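You operate a simulated robot arm through the tools that you are given. There is no shell and no other tool. Be economical: measure what you need, move in short steps, check, and stop when the job is done.

You are at the controls of a simulated robot arm. One attempt, no reset.

## Task
Stand the OLD filter in the red tray, wipe the deck's smear off, then start the pump.
Fine: use the green rag, so your hand is dry for the switch; put the rag back; leave both pots shut. Set down upright: old filter. What is to be rubbed or washed off counts as gone when no trace of it is left.

Only the result counts: the job must be done as asked and must still hold three seconds after the hand-in. Knocking over, shifting, dropping, spilling or breaking anything else fails it.

## Robot
A 7-joint arm with a two-finger parallel gripper on a trunk, on a base that drives. Base frame: it is fixed to the floor where the robot stands at the start and does not move with it; the origin is under the middle of the robot, x ahead of it, y to its left, z up. Units: mm, rad, N and s.
With the tool pointing down near the work surface it reaches from about 280 to 640 mm from the robot's upright axis, wherever it stands. Its first joint turns from -2.897 to 2.897 rad. Places, roughly: oil smear [500, 400, 800]; old filter [500, 100, 900]; pot 1 clamp [600, -100, 1000]; pot 2 clamp [600, 300, 1000]; pump switch [400, 900, 1000]; red tray [500, 2300, 800]; used filter [600, 300, 900]. Payload 1.57 kg.
Tool frame: the origin (TCP) lies between the finger pads and is the grasp point; the fingertips stand 30 mm ahead of it; z points along the fingers, y is the line along which they close. The gripper opens to 80 mm. The fingers are 17 mm wide and 12 mm thick; the gripper's body (40 by 82 mm) begins 80 mm behind the TCP.
Orientation is that of the tool frame in the base frame, as a unit quaternion [x, y, z, w]. With the fingers straight down and closing along the base's y, the tool's x points along the base's -x, its y along +y and its z along -z.

## Interface
- The arm moves only by the tool play_rows. Its argument "targets" is a list of rows, each a list of 7 numbers: the gripper command, from -1 (shut) to 1 (fully open), values between in proportion, then the shift along the base's x, y, z in cm, then the turn, a rotation vector about the base's x, y, z in degrees. In form: [[fingers, x, y, z, wx, wy, wz], ...]. A call has 1 to 20 rows; each row shifts and turns the commanded pose from where the row before left it. Each row takes 0.2 s and may step no farther than 50 mm and 0.15 rad from the row before; otherwise, or with a gripper value out of range, the whole call is refused. Where a pose cannot be reached the arm comes as near as it can. A force on the tool above 40 N (or 10 N above the force at the start of the call, whichever is more), or a blocked arm, ends the call early, and 0.2 s more pass. The fingers move at their own pace (about 72 mm/s each) and stop on an object; they squeeze with about 33 N. The grip force told is the motor's: it shows also when the fingers shut on nothing. Time passes only in rows, and 0.2 s behind the last, so rows that do not move let the fingers close. The reply holds the time, the measured pose of the TCP, the force on the tool along the base axes, the opening and the grip force, in the units named above and with some noise, with the torque about the TCP (base axes, N m) and any sound that the robot's microphone picked up.
- Cameras (640 x 400 px; columns grow to the right, rows downward): "scene" is now at [223.7, 53.8, 1308.8]; the picture's right is [0.69, -0.73, 0.00], its down [-0.57, -0.54, -0.61] and it looks along [0.44, 0.42, -0.79] (base axes); focal length 214 px, centre (320, 200). "wrist" rides on the gripper at [72, -7, -122] in the tool frame; the picture's right is [0.09, 1.00, 0.00], its down [-0.84, 0.08, -0.54] and it looks along [-0.54, 0.05, 0.84] (tool axes); focal length 238 px, centre (320, 200). There is no depth. A picture from a camera that has moved, and an enlarged one, comes with that camera's place and axes in the base frame and with its lens.
- snapshot(camera): a new picture of that camera. It takes no simulated time.
- slide_trunk(by): slides the trunk up (or, below 0, down) by that many mm; the arm and the scene camera ride with it, the base frame stays. It gives what a move gives, with no picture.
- steer(legs): drives the robot by 1 to 6 legs, each [ahead, left, turn to the left] in mm, mm and rad, along the robot's own axes; the way and the turn of a leg run together, so that a leg with both is an arc; at most 1500 mm and 3.142 rad a leg. The arm and the cameras ride along, it lands a little off, and it stops where it bumps. It gives what a move gives.
- turn_head(pan, tilt): turns the head with the scene camera to pan (to the left, within 1.501 rad either way) and tilt (down, from -0.506 to 1.204), counted from straight ahead of the robot. It gives what a move gives.
- enlarge(camera, box): a new picture of the part [left, top, right, bottom] of that camera's present view, enlarged. It takes no simulated time.
- finish_job(): hands the job in; it is judged then, once.

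Go step by step. Nothing tells you exact positions but the pictures and the camera data: compare them with the known pose of the tool, close in by small moves and look again before you grip or let go. The budget is 120 turns and 78 pictures, counting those below and the enlarged ones. Unless the task says otherwise, let go and move clear before handing in, and close with one line.

The tools are called after "Call:" as name(argument=value, ...) on one line, values as JSON. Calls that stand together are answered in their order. play_rows: Moves the arm, as the interface text tells. Its arguments: {"type":"object","properties":{"targets":{"type":"array"}},"required":["targets"]} The other tools are called the same way: slide_trunk (by) slides the trunk up or down; steer (legs) drives the base; turn_head (pan, tilt) turns the head that bears the scene camera; snapshot (camera) takes a picture; enlarge (camera, box) takes an enlarged picture of a part of a camera's view; finish_job () hands the job in.

At the start:

```text
clock: 0.0
eef_pos: [213.0, 354.7, 1119.5]
tool_rot: [-0.002, 1.0, -0.018, 0.0]
wrist_force: [-0.4, -0.8, -0.4]
wrist_torque: [-0.01, -0.04, -0.03]
width: 80.0
gripper_force: 0.0
trunk travel left (down, up): [-550.0, 440.0]
robot x, y, heading: [-1.5, -0.2, 0.002]
head pan, tilt: [0.759, 0.911]
```

scene: 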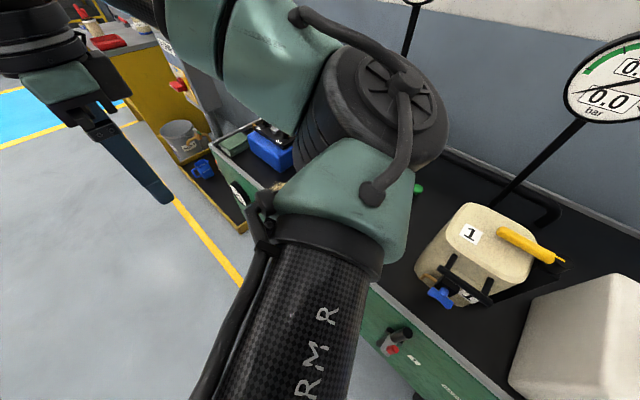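
wrist: 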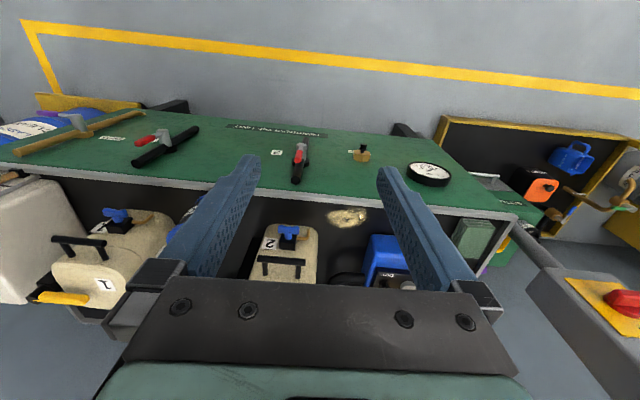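

I see a bench with two pots, a smear and some clutter; the arm blocks part of the view. I'll turn the head to look ahead and take a picture.

Call:
turn_head(pan=0.0, tilt=0.8)

Call:
snapshot(camera="scene")

Call:
enlarge(camera="wrist", box=[0, 80, 320, 320])

Call:
enlarge(camera="wrist", box=[320, 100, 640, 320])

```text
clock: 1.1
eef_pos: [212.2, 354.2, 1119.9]
tool_rot: [-0.001, 1.0, -0.019, -0.001]
wrist_force: [-0.4, -0.3, 0.2]
wrist_torque: [0.0, 0.01, -0.03]
width: 80.1
gripper_force: 0.0
trunk travel left (down, up): [-550.0, 440.0]
robot x, y, heading: [-0.5, -1.0, 0.0]
head pan, tilt: [0.0, 0.799]
```

```text
75 pictures are left
camera scene: at [250.1, 2.3, 1317.4], right [0.0, -1.0, 0.0], down [-0.72, 0.0, -0.7], along [0.7, 0.0, -0.72], focal length 214 px, centre (320, 200)
```

scene: 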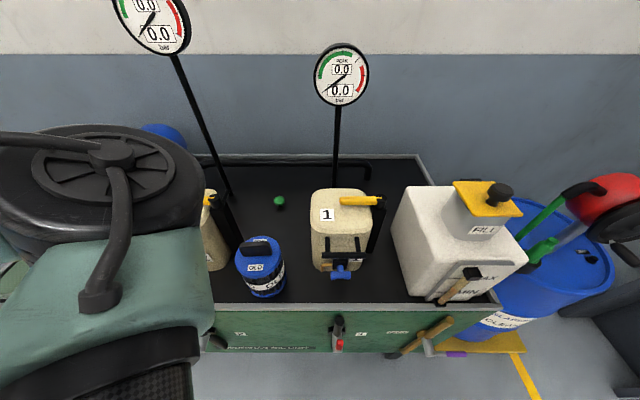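

```text
1.67 times, centred on (160, 200) of wrist
camera zoom: at [140.5, 352.9, 1240.9], right [-0.09, 0.99, -0.04], down [0.84, 0.1, 0.54], along [0.54, 0.02, -0.84], focal length 397 px, centre (587, 200)
```

zoom: 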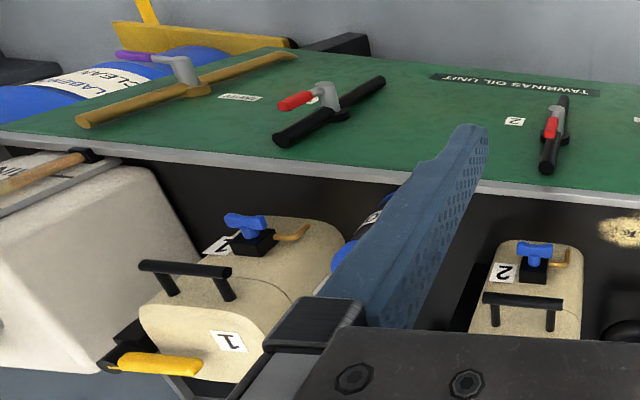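

```text
1.82 times, centred on (480, 210) of wrist
camera zoom: at [140.5, 352.9, 1240.9], right [-0.09, 0.99, -0.04], down [0.84, 0.1, 0.54], along [0.54, 0.02, -0.84], focal length 433 px, centre (29, 182)
```

zoom: 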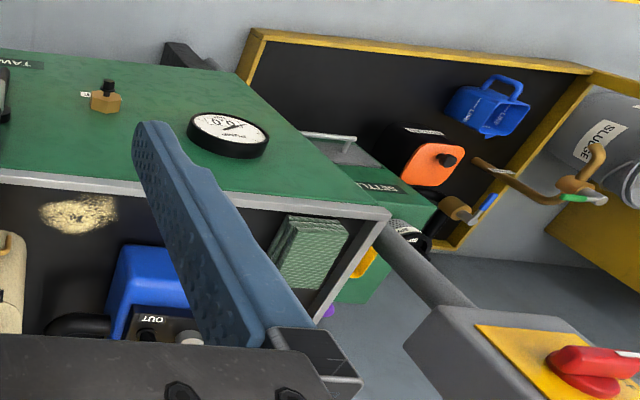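

The old filter is the blue can by pot 1 and a green rag lies at the left end of the deck. Next I'll look left at the switch and the tray.

Call:
turn_head(pan=1.2, tilt=0.5)

Call:
snapshot(camera="scene")

Call:
snapshot(camera="wrist")

```text
clock: 2.5
eef_pos: [212.2, 354.4, 1119.4]
tool_rot: [0.0, 1.0, -0.02, 0.0]
wrist_force: [0.4, -0.5, -0.5]
wrist_torque: [-0.01, 0.0, -0.05]
width: 80.0
gripper_force: 0.0
trunk travel left (down, up): [-550.0, 440.0]
robot x, y, heading: [-1.3, -6.9, 0.002]
head pan, tilt: [1.201, 0.499]
```

```text
72 pictures are left
camera scene: at [202.4, 87.0, 1343.3], right [0.93, -0.36, 0.0], down [-0.17, -0.45, -0.88], along [0.32, 0.82, -0.48], focal length 214 px, centre (320, 200)
```

scene: 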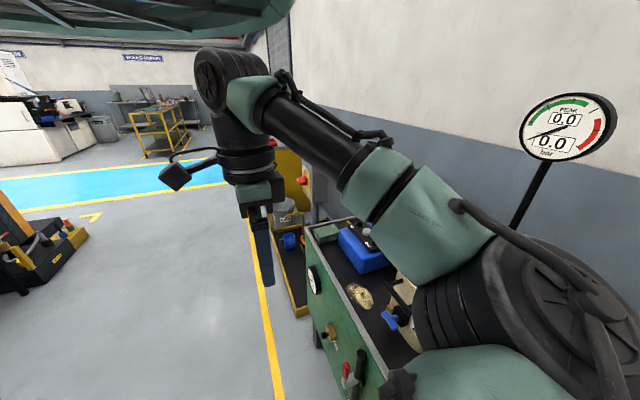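

```text
71 pictures are left
camera wrist: at [140.5, 352.9, 1240.9], right [-0.09, 0.99, -0.04], down [0.84, 0.1, 0.54], along [0.54, 0.02, -0.84], focal length 238 px, centre (320, 200)
```

wrist: 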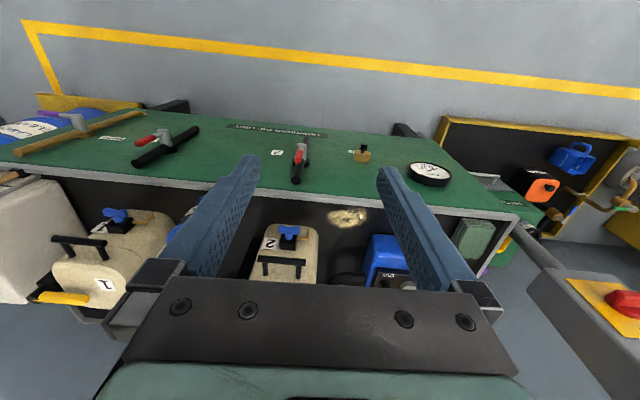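

The switch stands on a pedestal near (424,829) and the tray is far left. I'll enlarge the view of the old filter.

Call:
turn_head(pan=0.2, tilt=0.9)

Call:
enlarge(camera="scene", box=[200, 120, 420, 320])

Call:
enlarge(camera="wrist", box=[520, 220, 640, 340])

```text
clock: 3.8
eef_pos: [212.5, 355.0, 1119.9]
tool_rot: [-0.001, 1.0, -0.019, 0.0]
wrist_force: [0.5, 1.1, 0.2]
wrist_torque: [0.03, -0.01, 0.0]
width: 80.3
gripper_force: 0.1
trunk travel left (down, up): [-550.0, 440.0]
robot x, y, heading: [-2.3, -0.6, -0.003]
head pan, tilt: [0.201, 0.901]
```

```text
2.00 times, centred on (310, 220) of scene
camera zoom: at [243.4, 17.3, 1309.5], right [0.2, -0.98, 0.0], down [-0.77, -0.16, -0.62], along [0.61, 0.12, -0.78], focal length 429 px, centre (340, 160)
```

zoom: 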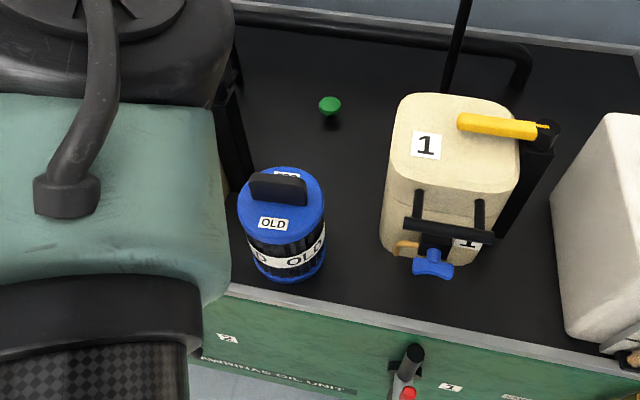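

```text
3.33 times, centred on (580, 280) of wrist
camera zoom: at [140.5, 352.9, 1240.9], right [-0.09, 0.99, -0.04], down [0.84, 0.1, 0.54], along [0.54, 0.02, -0.84], focal length 794 px, centre (-547, -67)
```

zoom: 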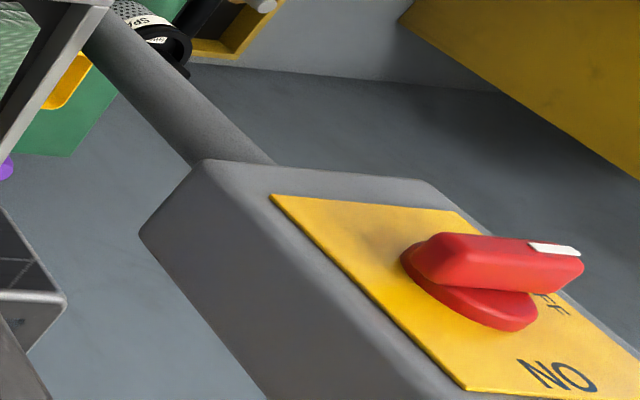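

The old filter has a fin-like handle running along y, around (478,128). I'll move above it and turn the tool so the fingers close along x.

Call:
play_rows(targets=[[1, 0, 0, 0, 2.3, 0, 0], [1, 2.2, -1.9, 0, 0, 0, -7.5], [1, 2.2, -1.9, 0, 0, 0, -7.5], [1, 2.2, -1.9, 0, 0, 0, -7.5], [1, 2.2, -1.9, 0, 0, 0, -7.5], [1, 2.2, -1.9, 0, 0, 0, -7.5], [1, 2.2, -1.9, 0, 0, 0, -7.5], [1, 2.2, -1.9, 0, 0, 0, -7.5], [1, 2.2, -1.9, 0, 0, 0, -7.5], [1, 2.2, -1.9, 0, 0, 0, -7.5], [1, 2.2, -1.9, 0, 0, 0, -7.5], [1, 2.2, -1.9, 0, 0, 0, -7.5], [1, 2.2, -1.9, 0, 0, 0, -7.5], [1, 0, 0, 0, 0, 0, 0]])

Call:
snapshot(camera="wrist")

Call:
snapshot(camera="scene")

```text
clock: 6.8
eef_pos: [476.8, 127.3, 1119.2]
tool_rot: [0.707, 0.707, 0.001, 0.001]
wrist_force: [-0.4, 0.6, -0.4]
wrist_torque: [0.03, -0.01, -0.01]
width: 80.1
gripper_force: 0.0
trunk travel left (down, up): [-550.0, 440.0]
robot x, y, heading: [2.4, 1.7, -0.004]
head pan, tilt: [0.201, 0.901]
```

```text
68 pictures are left
camera wrist: at [469.1, 198.8, 1241.5], right [1.0, 0.09, 0.0], down [0.08, -0.84, 0.54], along [0.05, -0.54, -0.84], focal length 238 px, centre (320, 200)
```

wrist: 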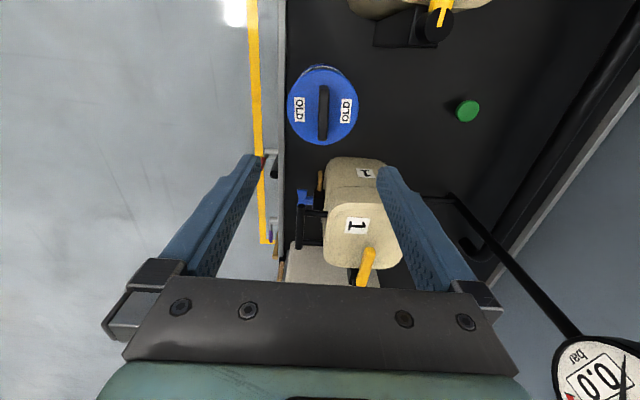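

```text
67 pictures are left
camera scene: at [243.3, 17.4, 1309.5], right [0.2, -0.98, 0.0], down [-0.77, -0.16, -0.62], along [0.61, 0.12, -0.78], focal length 214 px, centre (320, 200)
```

scene: 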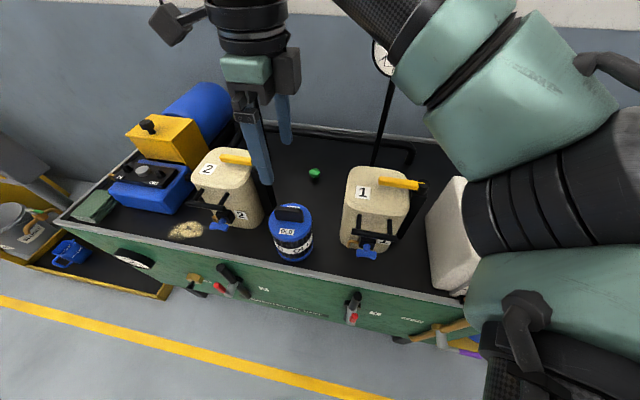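

The fin top reads about (479,132,950). I'll come down to just above it and check before going further.

Call:
play_rows(targets=[[1, 0.2, 0.4, -3.5, 0, 0, 0], [1, 0, 0, -3.5, 0, 0, 0], [1, 0, 0, -3.5, 0, 0, 0], [1, 0, 0, -2.5, 0, 0, 0], [1, 0, 0, 0, 0, 0, 0]])

Call:
snapshot(camera="wrist")

Call:
enlarge(camera="scene", box=[220, 160, 360, 280])

```text
clock: 8.0
eef_pos: [478.4, 130.1, 989.2]
tool_rot: [0.706, 0.709, 0.001, 0.002]
wrist_force: [0.3, 1.0, 0.2]
wrist_torque: [0.0, -0.01, -0.01]
width: 80.2
gripper_force: 0.1
trunk travel left (down, up): [-550.0, 440.0]
robot x, y, heading: [2.1, -1.5, -0.002]
head pan, tilt: [0.201, 0.901]
```

```text
66 pictures are left
camera wrist: at [471.6, 202.4, 1110.9], right [1.0, 0.09, 0.0], down [0.08, -0.84, 0.54], along [0.06, -0.54, -0.84], focal length 238 px, centre (320, 200)
```

wrist: 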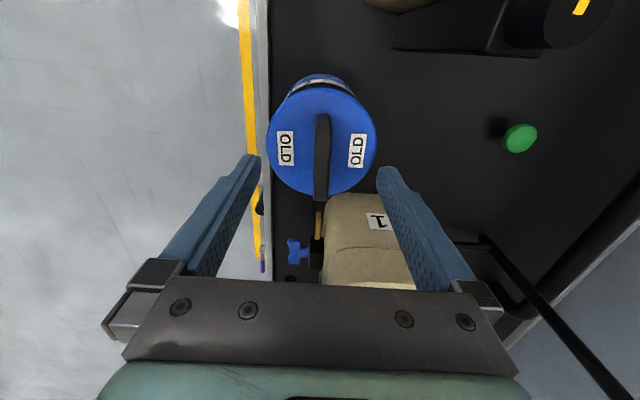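

```text
3.33 times, centred on (290, 220) of scene
camera zoom: at [243.3, 17.2, 1309.5], right [0.2, -0.98, 0.0], down [-0.77, -0.16, -0.62], along [0.61, 0.12, -0.78], focal length 715 px, centre (420, 133)
```

zoom: 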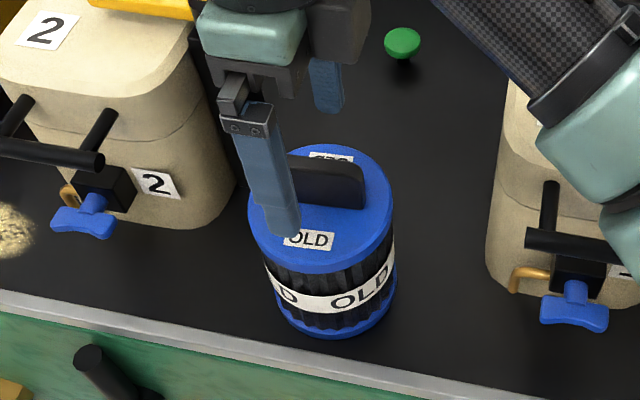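

Fin top is at 950, the can's lid at about 915. I'll centre, descend so the fingertips are at ~923, and close.

Call:
play_rows(targets=[[1, 0.15, 0.4, -1.2, 0, 0, 0], [1, 0, 0, -1.2, 0, 0, 0], [1, 0, 0, -1.2, 0, 0, 0], [1, 0, 0, 0, 0, 0, 0], [-0.5, 0, 0, 0, 0, 0, 0], [-1, 0, 0, 0, 0, 0, 0], [-1, 0, 0, 0, 0, 0, 0], [-1, 0, 0, 0, 0, 0, 0]])

Call:
snapshot(camera="wrist")

```text
clock: 9.8
eef_pos: [480.9, 135.6, 953.3]
tool_rot: [0.706, 0.708, 0.001, 0.001]
wrist_force: [-1.4, 0.1, 1.2]
wrist_torque: [0.04, 0.29, 0.04]
width: 11.9
gripper_force: 28.5
trunk travel left (down, up): [-550.0, 440.0]
robot x, y, heading: [-2.3, -1.8, -0.001]
head pan, tilt: [0.201, 0.901]
```

```text
64 pictures are left
camera wrist: at [473.1, 206.6, 1075.1], right [1.0, 0.09, 0.0], down [0.08, -0.84, 0.54], along [0.05, -0.54, -0.84], focal length 238 px, centre (320, 200)
```

wrist: 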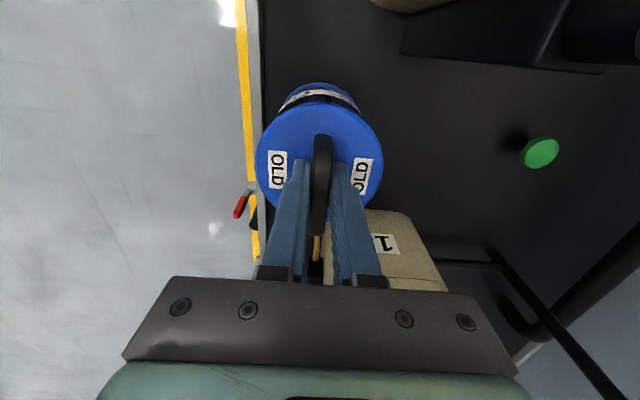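

Gripped on the fin (12 mm). I'll lift straight up and check.

Call:
play_rows(targets=[[-1, 0, 0, 1, 0, 0, 0], [-1, 0, 0, 3, 0, 0, 0], [-1, 0, 0, 3, 0, 0, 0], [-1, 0, 0, 3, 0, 0, 0], [-1, 0, 0, 3, 0, 0, 0], [-1, 0, 0, 3, 0, 0, 0], [-1, 0, 0, 3, 0, 0, 0], [-1, 0, 0, 2, 0, 0, 0], [-1, 0, 0, 0, 0, 0, 0]])

Call:
turn_head(pan=0.7, tilt=0.6)

Call:
snapshot(camera="scene")

Call:
snapshot(camera="wrist")

```text
clock: 11.8
eef_pos: [479.0, 135.7, 1164.4]
tool_rot: [0.707, 0.708, 0.001, 0.001]
wrist_force: [0.4, 0.4, -3.0]
wrist_torque: [0.01, -0.02, -0.01]
width: 11.9
gripper_force: 29.0
trunk travel left (down, up): [-550.0, 440.0]
robot x, y, heading: [0.5, -2.0, -0.001]
head pan, tilt: [0.201, 0.901]
```

```text
clock: 12.7
eef_pos: [479.0, 134.0, 1164.4]
tool_rot: [0.706, 0.708, 0.0, 0.002]
wrist_force: [-0.1, 0.3, -1.4]
wrist_torque: [0.04, -0.01, -0.02]
width: 11.7
gripper_force: 29.9
trunk travel left (down, up): [-550.0, 440.0]
robot x, y, heading: [-1.3, 0.9, 0.002]
head pan, tilt: [0.7, 0.6]
```

```text
63 pictures are left
camera scene: at [237.3, 59.1, 1334.2], right [0.64, -0.77, 0.0], down [-0.43, -0.36, -0.82], along [0.63, 0.53, -0.57], focal length 214 px, centre (320, 200)
```

scene: 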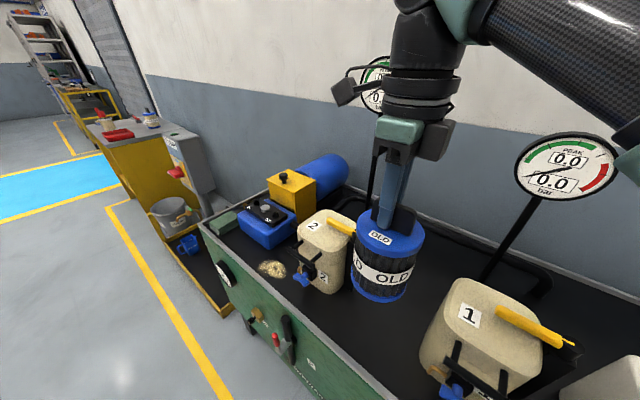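

```text
62 pictures are left
camera wrist: at [472.6, 207.2, 1285.3], right [1.0, 0.09, 0.0], down [0.08, -0.84, 0.54], along [0.05, -0.54, -0.84], focal length 238 px, centre (320, 200)
```

wrist: 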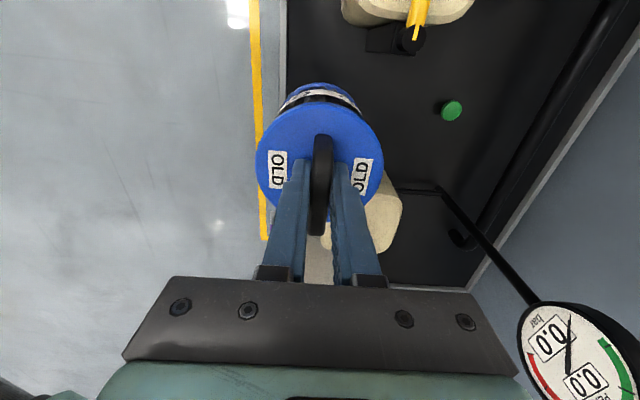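

The filter is held upright. I'll pull it in towards the robot and drive left.

Call:
play_rows(targets=[[-1, -2, -0.5, 0, 0, 0, 0], [-1, -3, -1, 0, 0, 0, 0], [-1, -3, -1, 0, 0, 0, 0], [-1, -3, -1, 0, 0, 0, 0], [-1, -3, -1, 0, 0, 0, 0], [-1, -2, -0.5, 0, 0, 0, 0], [-1, 0, 0, 0, 0, 0, 0]])

Call:
steer(legs=[[0, 800, 0]])

Call:
turn_head(pan=0.7, tilt=0.7)

Call:
snapshot(camera="scene")

```text
clock: 14.3
eef_pos: [319.7, 84.5, 1163.9]
tool_rot: [0.707, 0.708, 0.002, 0.001]
wrist_force: [-0.6, 0.1, -2.1]
wrist_torque: [0.03, 0.0, 0.04]
width: 11.9
gripper_force: 29.3
trunk travel left (down, up): [-550.0, 440.0]
robot x, y, heading: [-1.3, 2.4, -0.001]
head pan, tilt: [0.7, 0.6]
```

```text
clock: 18.6
eef_pos: [319.5, 891.2, 1162.9]
tool_rot: [0.705, 0.709, 0.001, 0.002]
wrist_force: [0.0, -0.4, -2.3]
wrist_torque: [-0.01, 0.03, -0.01]
width: 11.8
gripper_force: 29.8
trunk travel left (down, up): [-550.0, 440.0]
robot x, y, heading: [-0.6, 803.5, 0.005]
head pan, tilt: [0.7, 0.6]
```

```text
clock: 19.3
eef_pos: [318.1, 890.9, 1163.2]
tool_rot: [0.705, 0.709, 0.002, 0.001]
wrist_force: [0.3, 0.9, -2.8]
wrist_torque: [0.02, 0.02, 0.05]
width: 11.7
gripper_force: 28.7
trunk travel left (down, up): [-550.0, 440.0]
robot x, y, heading: [5.1, 805.7, 0.003]
head pan, tilt: [0.7, 0.7]
```

```text
61 pictures are left
camera scene: at [233.1, 862.6, 1325.6], right [0.65, -0.76, 0.0], down [-0.49, -0.42, -0.77], along [0.58, 0.49, -0.64], focal length 214 px, centre (320, 200)
```

scene: 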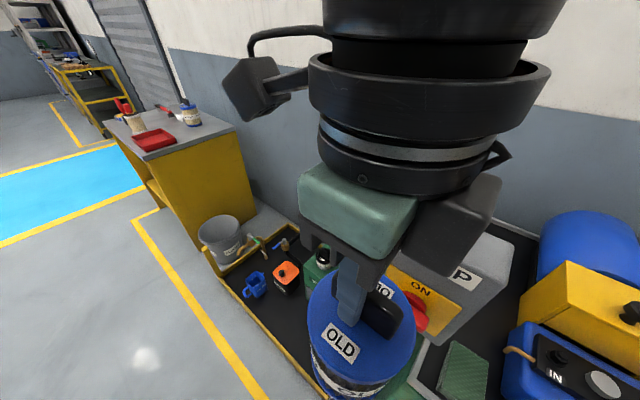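

The red tray is on the table near (502,2340). Continuing left.

Call:
steer(legs=[[0, 1450, 0]])

Call:
turn_head(pan=0.3, tilt=0.8)

Call:
snapshot(camera="scene")

Call:
snapshot(camera="wrist")

```text
clock: 26.5
eef_pos: [317.1, 2333.7, 1162.8]
tool_rot: [0.706, 0.708, 0.001, 0.002]
wrist_force: [0.3, -0.3, -2.6]
wrist_torque: [-0.01, 0.03, 0.02]
width: 11.7
gripper_force: 29.6
trunk travel left (down, up): [-550.0, 440.0]
robot x, y, heading: [-7.1, 2252.1, -0.001]
head pan, tilt: [0.7, 0.7]
```

```text
clock: 27.3
eef_pos: [317.8, 2332.7, 1163.2]
tool_rot: [0.706, 0.708, 0.001, 0.001]
wrist_force: [-0.1, 0.6, -2.9]
wrist_torque: [-0.01, 0.01, 0.0]
width: 11.9
gripper_force: 28.7
trunk travel left (down, up): [-550.0, 440.0]
robot x, y, heading: [-3.1, 2248.6, -0.007]
head pan, tilt: [0.3, 0.799]
```

```text
60 pictures are left
camera scene: at [244.3, 2274.9, 1317.4], right [0.29, -0.96, 0.0], down [-0.69, -0.21, -0.7], along [0.67, 0.21, -0.72], focal length 214 px, centre (320, 200)
```

scene: 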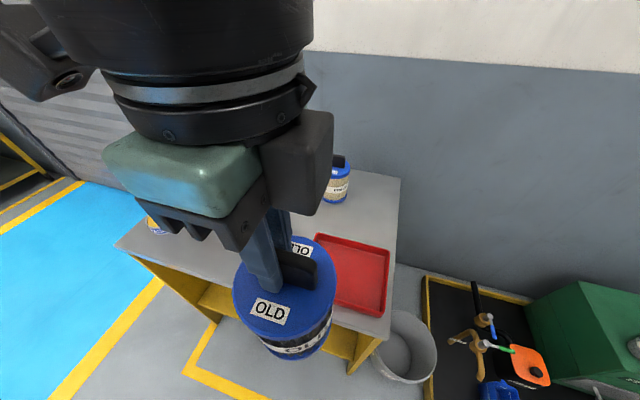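

```text
59 pictures are left
camera wrist: at [310.3, 2405.5, 1284.9], right [1.0, 0.09, 0.0], down [0.08, -0.84, 0.54], along [0.05, -0.54, -0.84], focal length 238 px, centre (320, 200)
```

wrist: 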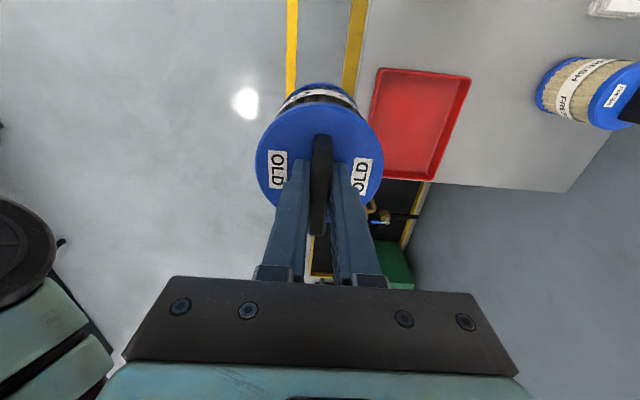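

The tray spans about x 409–574, y 2190–2386 with its rim near z 835. I'll move the filter over its centre and lower part way.

Call:
play_rows(targets=[[-1, 2, -0.5, 0, 0, 0, 0], [-1, 3, -0.8, 0, 0, 0, 0], [-1, 3, -0.8, 0, 0, 0, 0], [-1, 3, -0.8, 0, 0, 0, 0], [-1, 3, -0.8, 0, 0, 0, 0], [-1, 3.3, -0.8, 0, 0, 0, 0], [-1, 0, 0, -3, 0, 0, 0], [-1, 0, 0, -3, 0, 0, 0], [-1, 0, 0, -3, 0, 0, 0], [-1, 0, 0, -3, 0, 0, 0], [-1, 0, 0, -1, 0, 0, 0], [-1, 0, 0, 0, 0, 0, 0]])

Call:
snapshot(camera="scene")

Call:
snapshot(camera="wrist")

```text
clock: 29.9
eef_pos: [489.4, 2288.7, 1033.4]
tool_rot: [0.707, 0.707, 0.002, 0.001]
wrist_force: [-0.7, -0.1, -2.1]
wrist_torque: [0.01, -0.01, -0.01]
width: 11.9
gripper_force: 28.8
trunk travel left (down, up): [-550.0, 440.0]
robot x, y, heading: [-4.7, 2249.5, -0.001]
head pan, tilt: [0.3, 0.799]
```

```text
58 pictures are left
camera scene: at [244.4, 2274.8, 1317.3], right [0.29, -0.96, 0.0], down [-0.69, -0.21, -0.7], along [0.67, 0.2, -0.72], focal length 214 px, centre (320, 200)
```

scene: 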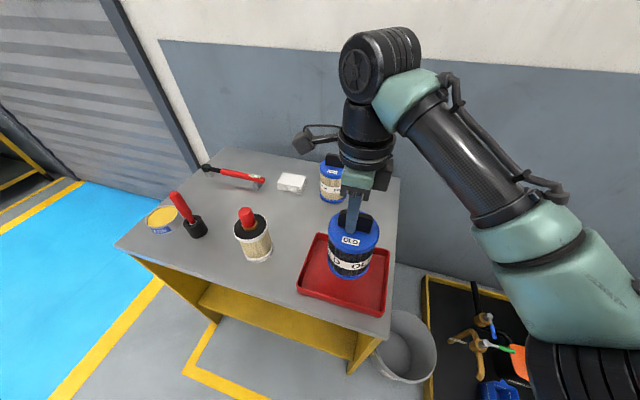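

```text
57 pictures are left
camera wrist: at [483.2, 2360.5, 1155.1], right [1.0, 0.09, 0.0], down [0.08, -0.84, 0.54], along [0.05, -0.54, -0.84], focal length 238 px, centre (320, 200)
```

wrist: 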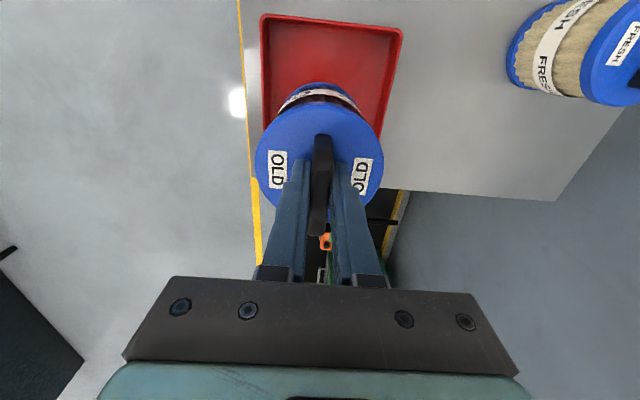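

The filter is over the tray's middle. Lowering close, then in small steps until contact.

Call:
play_rows(targets=[[-1, 0.2, 0, -2, 0, 0, 0], [-1, 0, 0, -2, 0, 0, 0], [-1, 0, 0, -0.6, 0, 0, 0], [-1, 0, 0, 0, 0, 0, 0]])

Call:
enlarge(camera="scene", box=[280, 180, 420, 330])

```text
clock: 30.9
eef_pos: [491.7, 2288.6, 989.1]
tool_rot: [0.707, 0.707, 0.002, 0.002]
wrist_force: [-0.6, -0.6, -2.2]
wrist_torque: [0.01, 0.02, 0.02]
width: 11.9
gripper_force: 29.7
trunk travel left (down, up): [-550.0, 440.0]
robot x, y, heading: [-0.6, 2250.0, 0.001]
head pan, tilt: [0.3, 0.799]
```

```text
2.67 times, centred on (350, 255) of scene
camera zoom: at [244.4, 2274.8, 1317.3], right [0.29, -0.96, 0.0], down [-0.69, -0.21, -0.7], along [0.67, 0.2, -0.72], focal length 572 px, centre (240, 53)
```

zoom: 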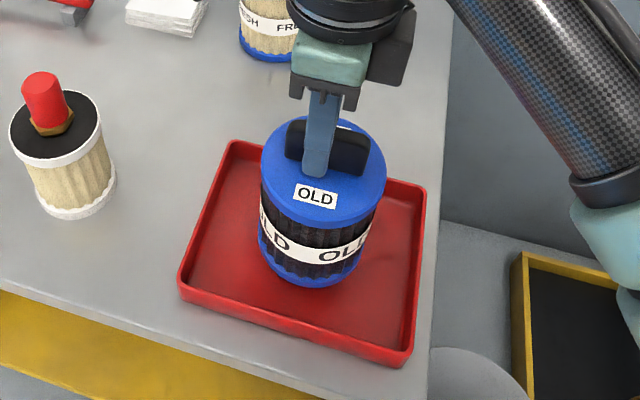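

Call:
play_rows(targets=[[-1, 0, 0, -0.4, 0, 0, 0], [-1, 0, 0, -0.4, 0, 0, 0], [-1, 0, 0, -0.3, 0, 0, 0], [-1, 0, 0, 0, 0, 0, 0]])

```text
clock: 31.9
eef_pos: [491.6, 2288.5, 977.2]
tool_rot: [0.706, 0.708, 0.002, 0.001]
wrist_force: [-0.1, -0.1, -2.3]
wrist_torque: [-0.01, -0.02, 0.01]
width: 11.8
gripper_force: 28.9
trunk travel left (down, up): [-550.0, 440.0]
robot x, y, heading: [-0.6, 2250.6, -0.0]
head pan, tilt: [0.3, 0.799]
```

No contact yet; continuing down in small steps.

Call:
play_rows(targets=[[-1, 0, 0, -0.2, 0, 0, 0], [-1, 0, 0, -0.2, 0, 0, 0], [-1, 0, 0, -0.2, 0, 0, 0]])

Call:
play_rows(targets=[[-1, 0, 0, -0.2, 0, 0, 0], [-1, 0, 0, -0.2, 0, 0, 0]])

Call:
enlarge(camera="scene", box=[280, 180, 420, 330])

```text
clock: 32.7
eef_pos: [492.4, 2288.9, 970.8]
tool_rot: [0.707, 0.707, 0.002, 0.001]
wrist_force: [0.3, -0.2, -2.5]
wrist_torque: [0.03, -0.02, 0.0]
width: 11.7
gripper_force: 29.3
trunk travel left (down, up): [-550.0, 440.0]
robot x, y, heading: [-0.0, 2249.6, -0.003]
head pan, tilt: [0.3, 0.799]
```

```text
clock: 33.3
eef_pos: [491.7, 2289.3, 967.4]
tool_rot: [0.707, 0.708, 0.002, 0.0]
wrist_force: [0.3, 0.1, -2.6]
wrist_torque: [0.0, 0.02, -0.01]
width: 12.0
gripper_force: 29.0
trunk travel left (down, up): [-550.0, 440.0]
robot x, y, heading: [-4.3, 2246.1, -0.001]
head pan, tilt: [0.3, 0.799]
```

```text
2.67 times, centred on (350, 255) of scene
camera zoom: at [244.4, 2274.8, 1317.3], right [0.29, -0.96, 0.0], down [-0.69, -0.21, -0.7], along [0.67, 0.2, -0.72], focal length 572 px, centre (240, 53)
```

zoom: 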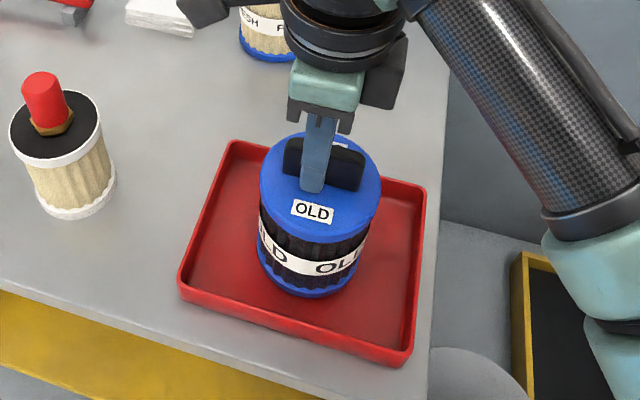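

Still in free air. Continuing.

Call:
play_rows(targets=[[-1, 0, 0, -0.2, 0, 0, 0], [-1, 0, 0, -0.2, 0, 0, 0]])

Call:
play_rows(targets=[[-1, 0, 0, -0.2, 0, 0, 0], [-1, 0, 0, -0.2, 0, 0, 0]])

Call:
play_rows(targets=[[-1, 0, 0, -0.2, 0, 0, 0]])

```text
clock: 33.9
eef_pos: [492.9, 2288.3, 962.4]
tool_rot: [0.706, 0.708, 0.001, 0.001]
wrist_force: [-0.1, -0.3, -2.9]
wrist_torque: [0.05, 0.0, 0.0]
width: 11.8
gripper_force: 29.2
trunk travel left (down, up): [-550.0, 440.0]
robot x, y, heading: [-0.9, 2252.2, -0.004]
head pan, tilt: [0.3, 0.799]
```

```text
clock: 34.5
eef_pos: [492.1, 2288.6, 958.2]
tool_rot: [0.707, 0.707, 0.001, 0.002]
wrist_force: [0.0, 0.1, -0.7]
wrist_torque: [0.03, 0.1, -0.03]
width: 11.9
gripper_force: 29.2
trunk travel left (down, up): [-550.0, 440.0]
robot x, y, heading: [-6.9, 2248.2, 0.003]
head pan, tilt: [0.3, 0.799]
```

```text
clock: 34.9
eef_pos: [491.7, 2288.2, 959.0]
tool_rot: [0.706, 0.708, 0.003, 0.003]
wrist_force: [0.6, 1.0, 15.6]
wrist_torque: [-0.15, 0.56, -0.01]
width: 11.7
gripper_force: 29.2
trunk travel left (down, up): [-550.0, 440.0]
robot x, y, heading: [-0.9, 2252.5, -0.005]
head pan, tilt: [0.3, 0.799]
```

Contact at TCP z ≈ 958. I'll ease off 1.5 mm, open, and rise straight up.

Call:
play_rows(targets=[[-1, 0, 0, 0.15, 0, 0, 0], [-0.4, 0, 0, 0, 0, 0, 0], [0.2, 0, 0, 0, 0, 0, 0], [0.2, 0, 0, 0, 0, 0, 0], [0.2, 0, 0, 2, 0, 0, 0], [0.2, 0, 0, 4, 0, 0, 0], [0.2, 0, 0, 4, 0, 0, 0], [0.2, 0, 0, 4, 0, 0, 0], [0.2, 0, 0, 4, 0, 0, 0], [0.2, -4, 0, 0, 0, 0, 0], [0.2, -4, 0, 0, 0, 0, 0], [0.2, -4, 0, 0, 0, 0, 0], [0.2, -4, 0, 0, 0, 0, 0]])

Call:
snapshot(camera="scene")

```text
clock: 37.7
eef_pos: [331.9, 2287.4, 1137.3]
tool_rot: [0.707, 0.707, 0.002, 0.0]
wrist_force: [0.2, 0.3, -0.5]
wrist_torque: [0.0, -0.02, 0.04]
width: 47.9
gripper_force: 0.1
trunk travel left (down, up): [-550.0, 440.0]
robot x, y, heading: [-2.9, 2248.0, -0.005]
head pan, tilt: [0.3, 0.799]
```

```text
54 pictures are left
camera scene: at [243.7, 2274.7, 1317.5], right [0.29, -0.96, 0.0], down [-0.68, -0.21, -0.7], along [0.67, 0.2, -0.72], focal length 214 px, centre (320, 200)
```

scene: 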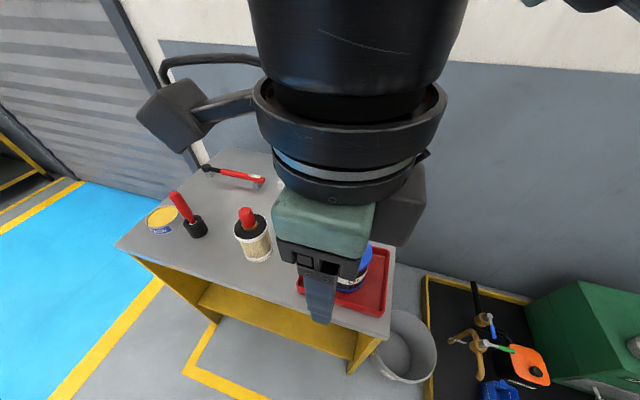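

The filter stands upright in the tray. Driving back right to y ≈ 585 where rag, smear and switch are all in reach.

Call:
steer(legs=[[0, -832, 0], [0, -832, 0]])

Call:
turn_head(pan=-0.3, tilt=0.8)

Call:
snapshot(camera="scene")

Call:
snapshot(camera="wrist")

```text
clock: 46.2
eef_pos: [334.0, 615.6, 1137.0]
tool_rot: [0.704, 0.71, 0.001, 0.002]
wrist_force: [-0.4, -0.1, 0.2]
wrist_torque: [0.01, -0.01, -0.02]
width: 48.1
gripper_force: 0.1
trunk travel left (down, up): [-550.0, 440.0]
robot x, y, heading: [-3.1, 575.3, 0.005]
head pan, tilt: [0.3, 0.799]
```

```text
clock: 47.2
eef_pos: [335.1, 616.9, 1138.0]
tool_rot: [0.704, 0.71, 0.001, 0.001]
wrist_force: [-0.3, 0.0, -0.2]
wrist_torque: [0.0, -0.01, -0.01]
width: 48.0
gripper_force: 0.1
trunk travel left (down, up): [-550.0, 440.0]
robot x, y, heading: [-1.6, 576.7, 0.004]
head pan, tilt: [-0.3, 0.799]
```

```text
53 pictures are left
camera scene: at [247.8, 553.9, 1317.4], right [-0.29, -0.96, 0.0], down [-0.69, 0.21, -0.7], along [0.67, -0.2, -0.72], focal length 214 px, centre (320, 200)
```

scene: 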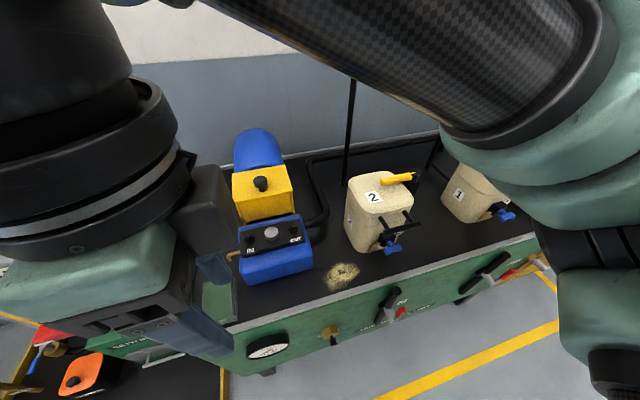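

```text
52 pictures are left
camera wrist: at [327.2, 687.8, 1259.0], right [0.99, 0.1, 0.0], down [0.08, -0.84, 0.54], along [0.06, -0.54, -0.84], focal length 238 px, centre (320, 200)
```

wrist: 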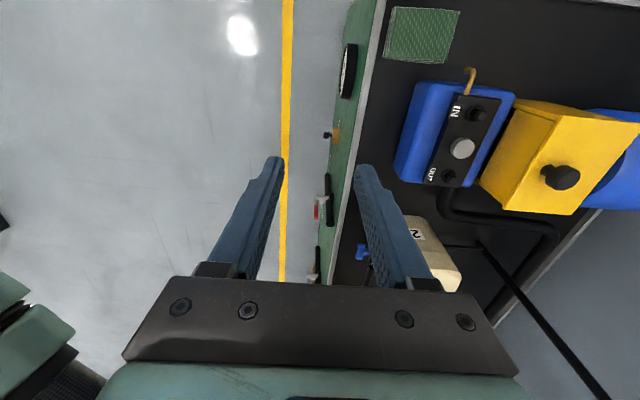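

The rag is about 104×67 mm around (483,718). I'll turn the gripper back so it closes along y and hover above the rag.

Call:
play_rows(targets=[[1, 1, 0.8, 0, 0, 0, 7.5], [1, 1.25, 0.83, 0, 0, 0, 7.5], [1, 1.25, 0.83, 0, 0, 0, 7.5], [1, 1.25, 0.83, 0, 0, 0, 7.5], [1, 1.25, 0.83, 0, 0, 0, 7.5], [1, 1.25, 0.83, 0, 0, 0, 7.5], [1, 1.25, 0.83, 0, 0, 0, 7.5], [1, 1.25, 0.83, 0, 0, 0, 7.5], [1, 1.25, 0.83, 0, 0, 0, 7.5], [1, 1.25, 0.83, 0, 0, 0, 7.5], [1, 1.25, 0.83, 0, 0, 0, 7.5], [1, 1.25, 0.83, 0, 0, 0, 7.5], [1, 0, 0, 0, 0, 0, 0]])

Call:
turn_head(pan=0.4, tilt=0.8)

Call:
snapshot(camera="scene")

Call:
snapshot(camera="wrist")

```text
clock: 50.0
eef_pos: [482.9, 715.1, 1137.0]
tool_rot: [-0.005, 1.0, 0.002, 0.0]
wrist_force: [-0.3, 0.5, -0.4]
wrist_torque: [-0.02, -0.01, 0.03]
width: 79.9
gripper_force: 0.1
trunk travel left (down, up): [-550.0, 440.0]
robot x, y, heading: [0.4, 570.9, 0.005]
head pan, tilt: [-0.3, 0.799]
```

```text
clock: 51.1
eef_pos: [482.5, 714.7, 1138.3]
tool_rot: [-0.004, 1.0, 0.001, 0.0]
wrist_force: [-0.5, 0.2, 0.4]
wrist_torque: [-0.01, 0.01, -0.04]
width: 80.0
gripper_force: 0.0
trunk travel left (down, up): [-550.0, 440.0]
robot x, y, heading: [0.6, 577.9, 0.008]
head pan, tilt: [0.4, 0.799]
```

```text
51 pictures are left
camera scene: at [244.7, 608.9, 1317.4], right [0.39, -0.92, 0.0], down [-0.66, -0.28, -0.7], along [0.64, 0.27, -0.72], focal length 214 px, centre (320, 200)
```

scene: 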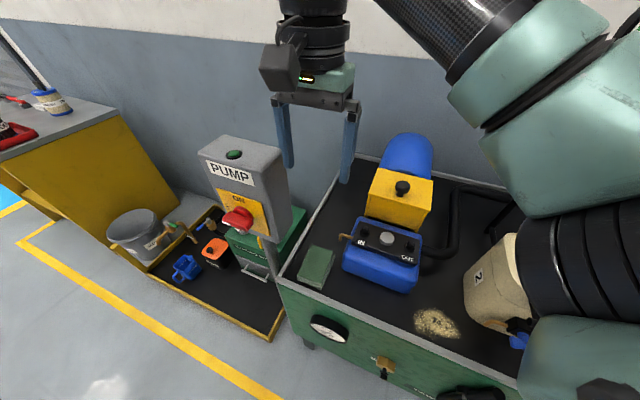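

```text
50 pictures are left
camera wrist: at [410.8, 707.8, 1258.7], right [-0.1, 0.99, 0.0], down [0.84, 0.08, 0.54], along [0.54, 0.06, -0.84], focal length 238 px, centre (320, 200)
```

wrist: 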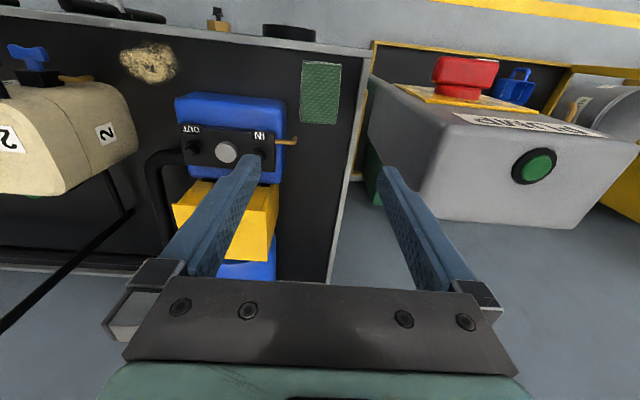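

The rag is close to the deck's left rim. I'll enlarge both views to check clearances.

Call:
enlarge(camera="wrist", box=[270, 40, 390, 140])

Call:
enlarge(camera="scene", box=[260, 210, 380, 310])

Call:
enlarge(camera="scene", box=[180, 120, 320, 280])

```text
4.00 times, centred on (330, 90) of wrist
camera zoom: at [410.8, 707.8, 1258.7], right [-0.1, 0.99, 0.0], down [0.84, 0.08, 0.54], along [0.54, 0.06, -0.84], focal length 953 px, centre (280, 640)
```

zoom: 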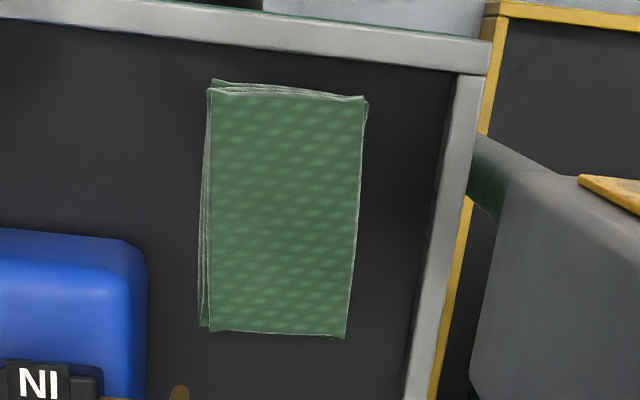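

```text
4.00 times, centred on (320, 260) of scene
camera zoom: at [244.7, 608.9, 1317.4], right [0.39, -0.92, 0.0], down [-0.66, -0.28, -0.7], along [0.64, 0.27, -0.72], focal length 858 px, centre (320, -40)
```

zoom: 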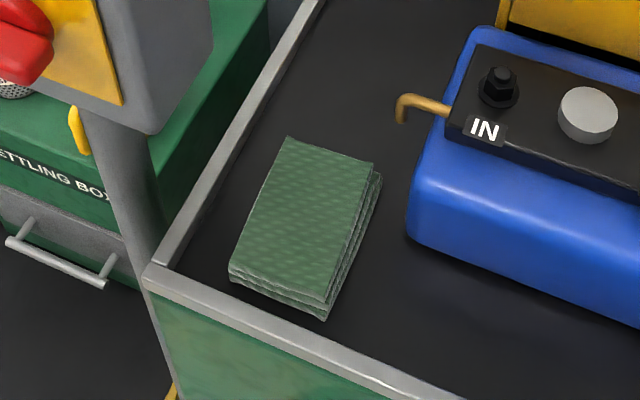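

```text
2.50 times, centred on (250, 200) of scene
camera zoom: at [244.7, 608.9, 1317.4], right [0.39, -0.92, 0.0], down [-0.66, -0.28, -0.7], along [0.64, 0.27, -0.72], focal length 536 px, centre (495, 200)
```

zoom: 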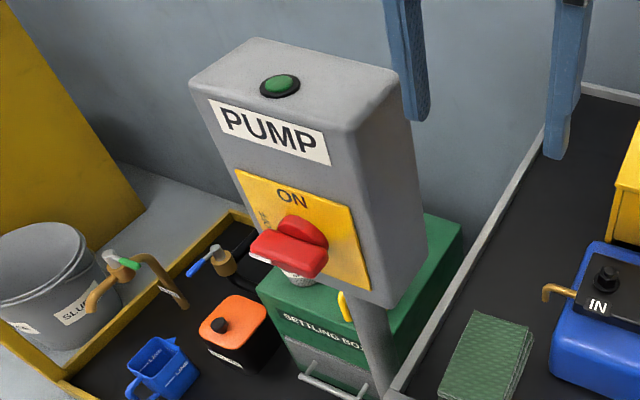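

There is about 30 mm between rag and rim, and the pump box starts beyond x≈475. I'll grip the rag near x=460; first descend to just above it.

Call:
play_rows(targets=[[1, -2.2, 0.4, 0, 0, 0, 0], [1, 0, 0, -4, 0, 0, 0], [1, 0, 0, -4, 0, 0, 0], [1, 0, 0, -4, 0, 0, 0], [1, 0, 0, -4, 0, 0, 0], [1, 0, 0, -4, 0, 0, 0], [1, 0, 0, -4, 0, 0, 0], [1, 0, 0, -3.5, 0, 0, 0], [1, 0, 0, 0, 0, 0, 0]])

Call:
snapshot(camera="wrist")

Call:
enlarge(camera="scene", box=[260, 200, 380, 300])

```text
clock: 53.1
eef_pos: [459.1, 720.1, 861.4]
tool_rot: [-0.004, 1.0, 0.002, -0.001]
wrist_force: [0.7, -0.3, 0.7]
wrist_torque: [-0.02, 0.02, 0.0]
width: 80.0
gripper_force: 0.0
trunk travel left (down, up): [-550.0, 440.0]
robot x, y, heading: [1.3, 577.0, 0.002]
head pan, tilt: [0.4, 0.799]
```

```text
46 pictures are left
camera wrist: at [388.2, 712.2, 982.9], right [-0.1, 0.99, 0.0], down [0.84, 0.08, 0.54], along [0.54, 0.06, -0.84], focal length 238 px, centre (320, 200)
```

wrist: 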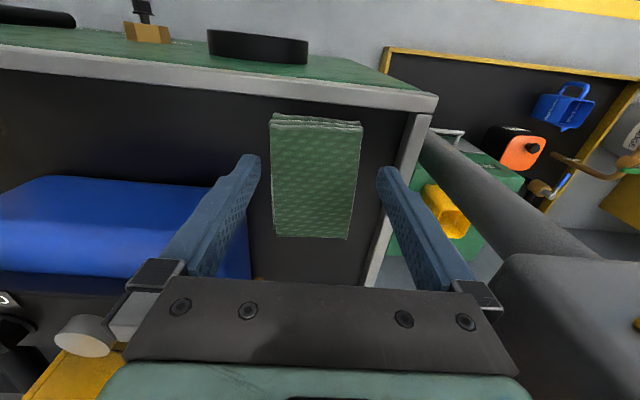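

```text
4.00 times, centred on (320, 250) of scene
camera zoom: at [244.7, 608.9, 1317.4], right [0.39, -0.92, 0.0], down [-0.66, -0.28, -0.7], along [0.64, 0.27, -0.72], focal length 858 px, centre (320, 0)
```

zoom: 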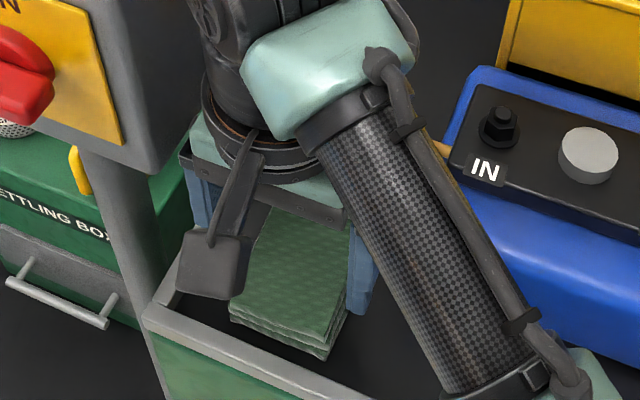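

Call:
enlarge(camera="wrist", box=[160, 110, 400, 290])

```text
2.22 times, centred on (280, 200) of wrist
camera zoom: at [388.2, 712.2, 982.9], right [-0.1, 0.99, 0.0], down [0.84, 0.08, 0.54], along [0.54, 0.06, -0.84], focal length 530 px, centre (409, 200)
```

zoom: 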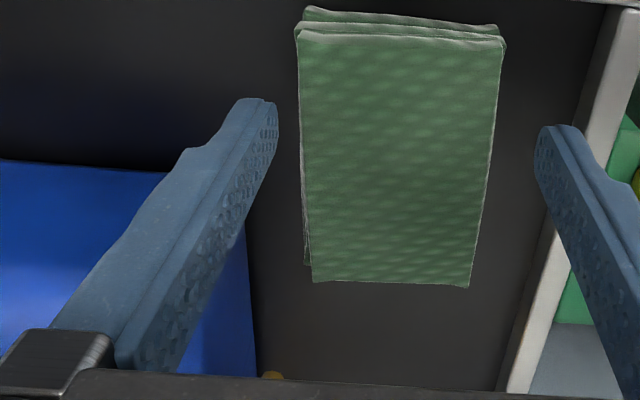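

The pump box's corner is around (501,655), so the fingers clear it. I'll align (yaw +3°, y −3.5 mm) and descend to put the tips just above the deck.

Call:
play_rows(targets=[[1, 0.5, -0.35, 0, 0, 0, 3], [1, 0, 0, -1, 0, 0, 0], [1, 0, 0, -1, 0, 0, 0], [1, 0, 0, -0.8, 0, 0, 0], [1, 0, 0, 0, 0, 0, 0]])

Call:
snapshot(camera="wrist")

Call:
enlarge(camera="scene", box=[280, 210, 360, 300])

```text
clock: 54.3
eef_pos: [465.5, 716.4, 834.3]
tool_rot: [-0.031, 1.0, 0.002, -0.001]
wrist_force: [0.6, -0.3, 0.1]
wrist_torque: [-0.05, 0.03, 0.0]
width: 80.2
gripper_force: 0.1
trunk travel left (down, up): [-550.0, 440.0]
robot x, y, heading: [3.9, 574.7, 0.004]
head pan, tilt: [0.4, 0.799]
```

```text
43 pictures are left
camera wrist: at [393.5, 704.6, 955.4], right [-0.15, 0.99, 0.0], down [0.83, 0.13, 0.54], along [0.53, 0.09, -0.84], focal length 238 px, centre (320, 200)
```

wrist: 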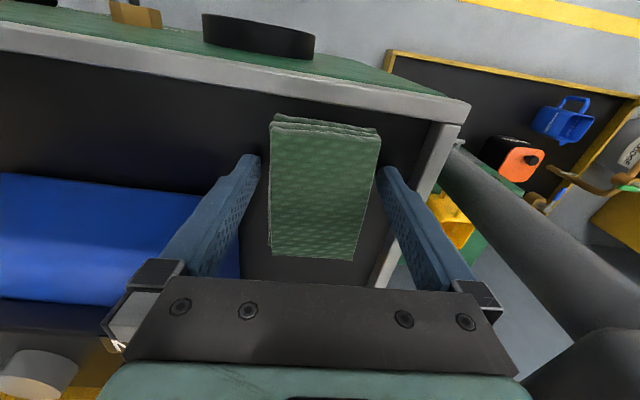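

```text
4.44 times, centred on (320, 255) of scene
camera zoom: at [244.7, 609.0, 1317.4], right [0.39, -0.92, 0.0], down [-0.66, -0.28, -0.7], along [0.64, 0.27, -0.72], focal length 953 px, centre (320, -44)
```

zoom: 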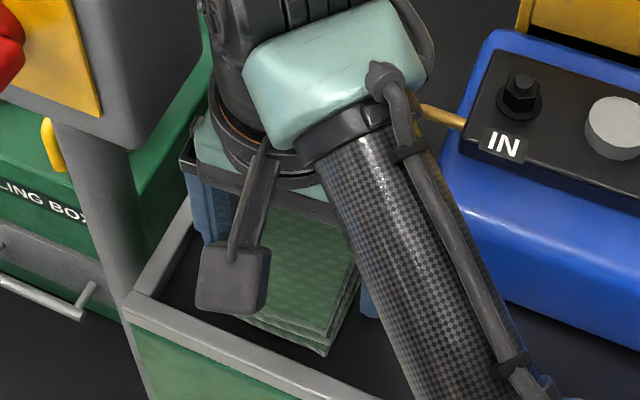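

Well centred now. Tips are at about z=804; I'll lower a few mm with force checks.

Call:
play_rows(targets=[[1, 0, 0, -0.3, 0, 0, 0], [1, 0, 0, -0.2, 0, 0, 0], [1, 0, 0, 0, 0, 0, 0]])

Call:
enlarge(camera="wrist", box=[220, 90, 420, 270])

```text
clock: 55.1
eef_pos: [464.9, 715.3, 830.8]
tool_rot: [-0.031, 1.0, 0.002, 0.001]
wrist_force: [-0.7, -0.5, 10.7]
wrist_torque: [-0.44, 0.04, 0.0]
width: 79.9
gripper_force: 0.0
trunk travel left (down, up): [-550.0, 440.0]
robot x, y, heading: [-1.1, 574.6, 0.009]
head pan, tilt: [0.4, 0.799]
```

```text
2.22 times, centred on (320, 180) of wrist
camera zoom: at [393.5, 704.4, 951.4], right [-0.15, 0.99, 0.0], down [0.83, 0.13, 0.54], along [0.54, 0.09, -0.84], focal length 530 px, centre (320, 244)
```

zoom: 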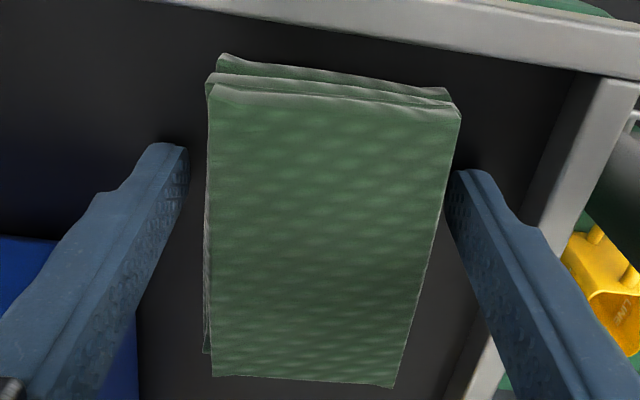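

The fingertip touched the deck, so the deck is at z≈800. I'll raise 6 mm and close on the rag.

Call:
play_rows(targets=[[1, 0, 0, 0.6, 0, 0, 0], [0.5, 0, 0, 0, 0, 0, 0], [-1, 0, 0, 0, 0, 0, 0], [-1, 0, 0, 0, 0, 0, 0], [-1, 0, 0, 0, 0, 0, 0], [-1, 0, 0, 0, 0, 0, 0]])

Call:
snapshot(camera="wrist")

```text
clock: 56.5
eef_pos: [465.8, 716.6, 834.6]
tool_rot: [-0.031, 1.0, 0.002, 0.0]
wrist_force: [0.0, -0.5, 0.2]
wrist_torque: [-0.02, 0.02, -0.03]
width: 67.6
gripper_force: 32.4
trunk travel left (down, up): [-550.0, 440.0]
robot x, y, heading: [-0.3, 575.1, 0.002]
head pan, tilt: [0.4, 0.799]
```

```text
40 pictures are left
camera wrist: at [394.0, 704.2, 956.5], right [-0.15, 0.99, 0.0], down [0.83, 0.13, 0.54], along [0.53, 0.09, -0.84], focal length 238 px, centre (320, 200)
```

wrist: 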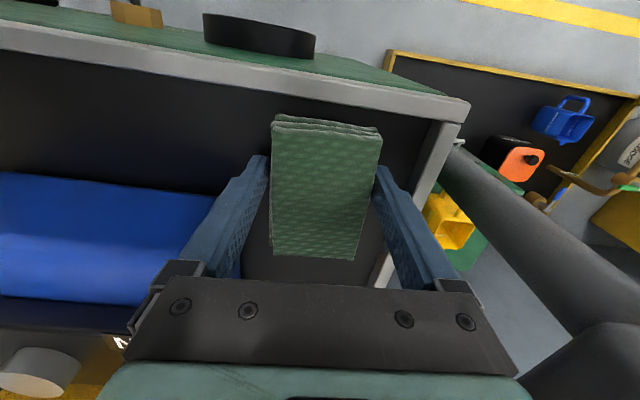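

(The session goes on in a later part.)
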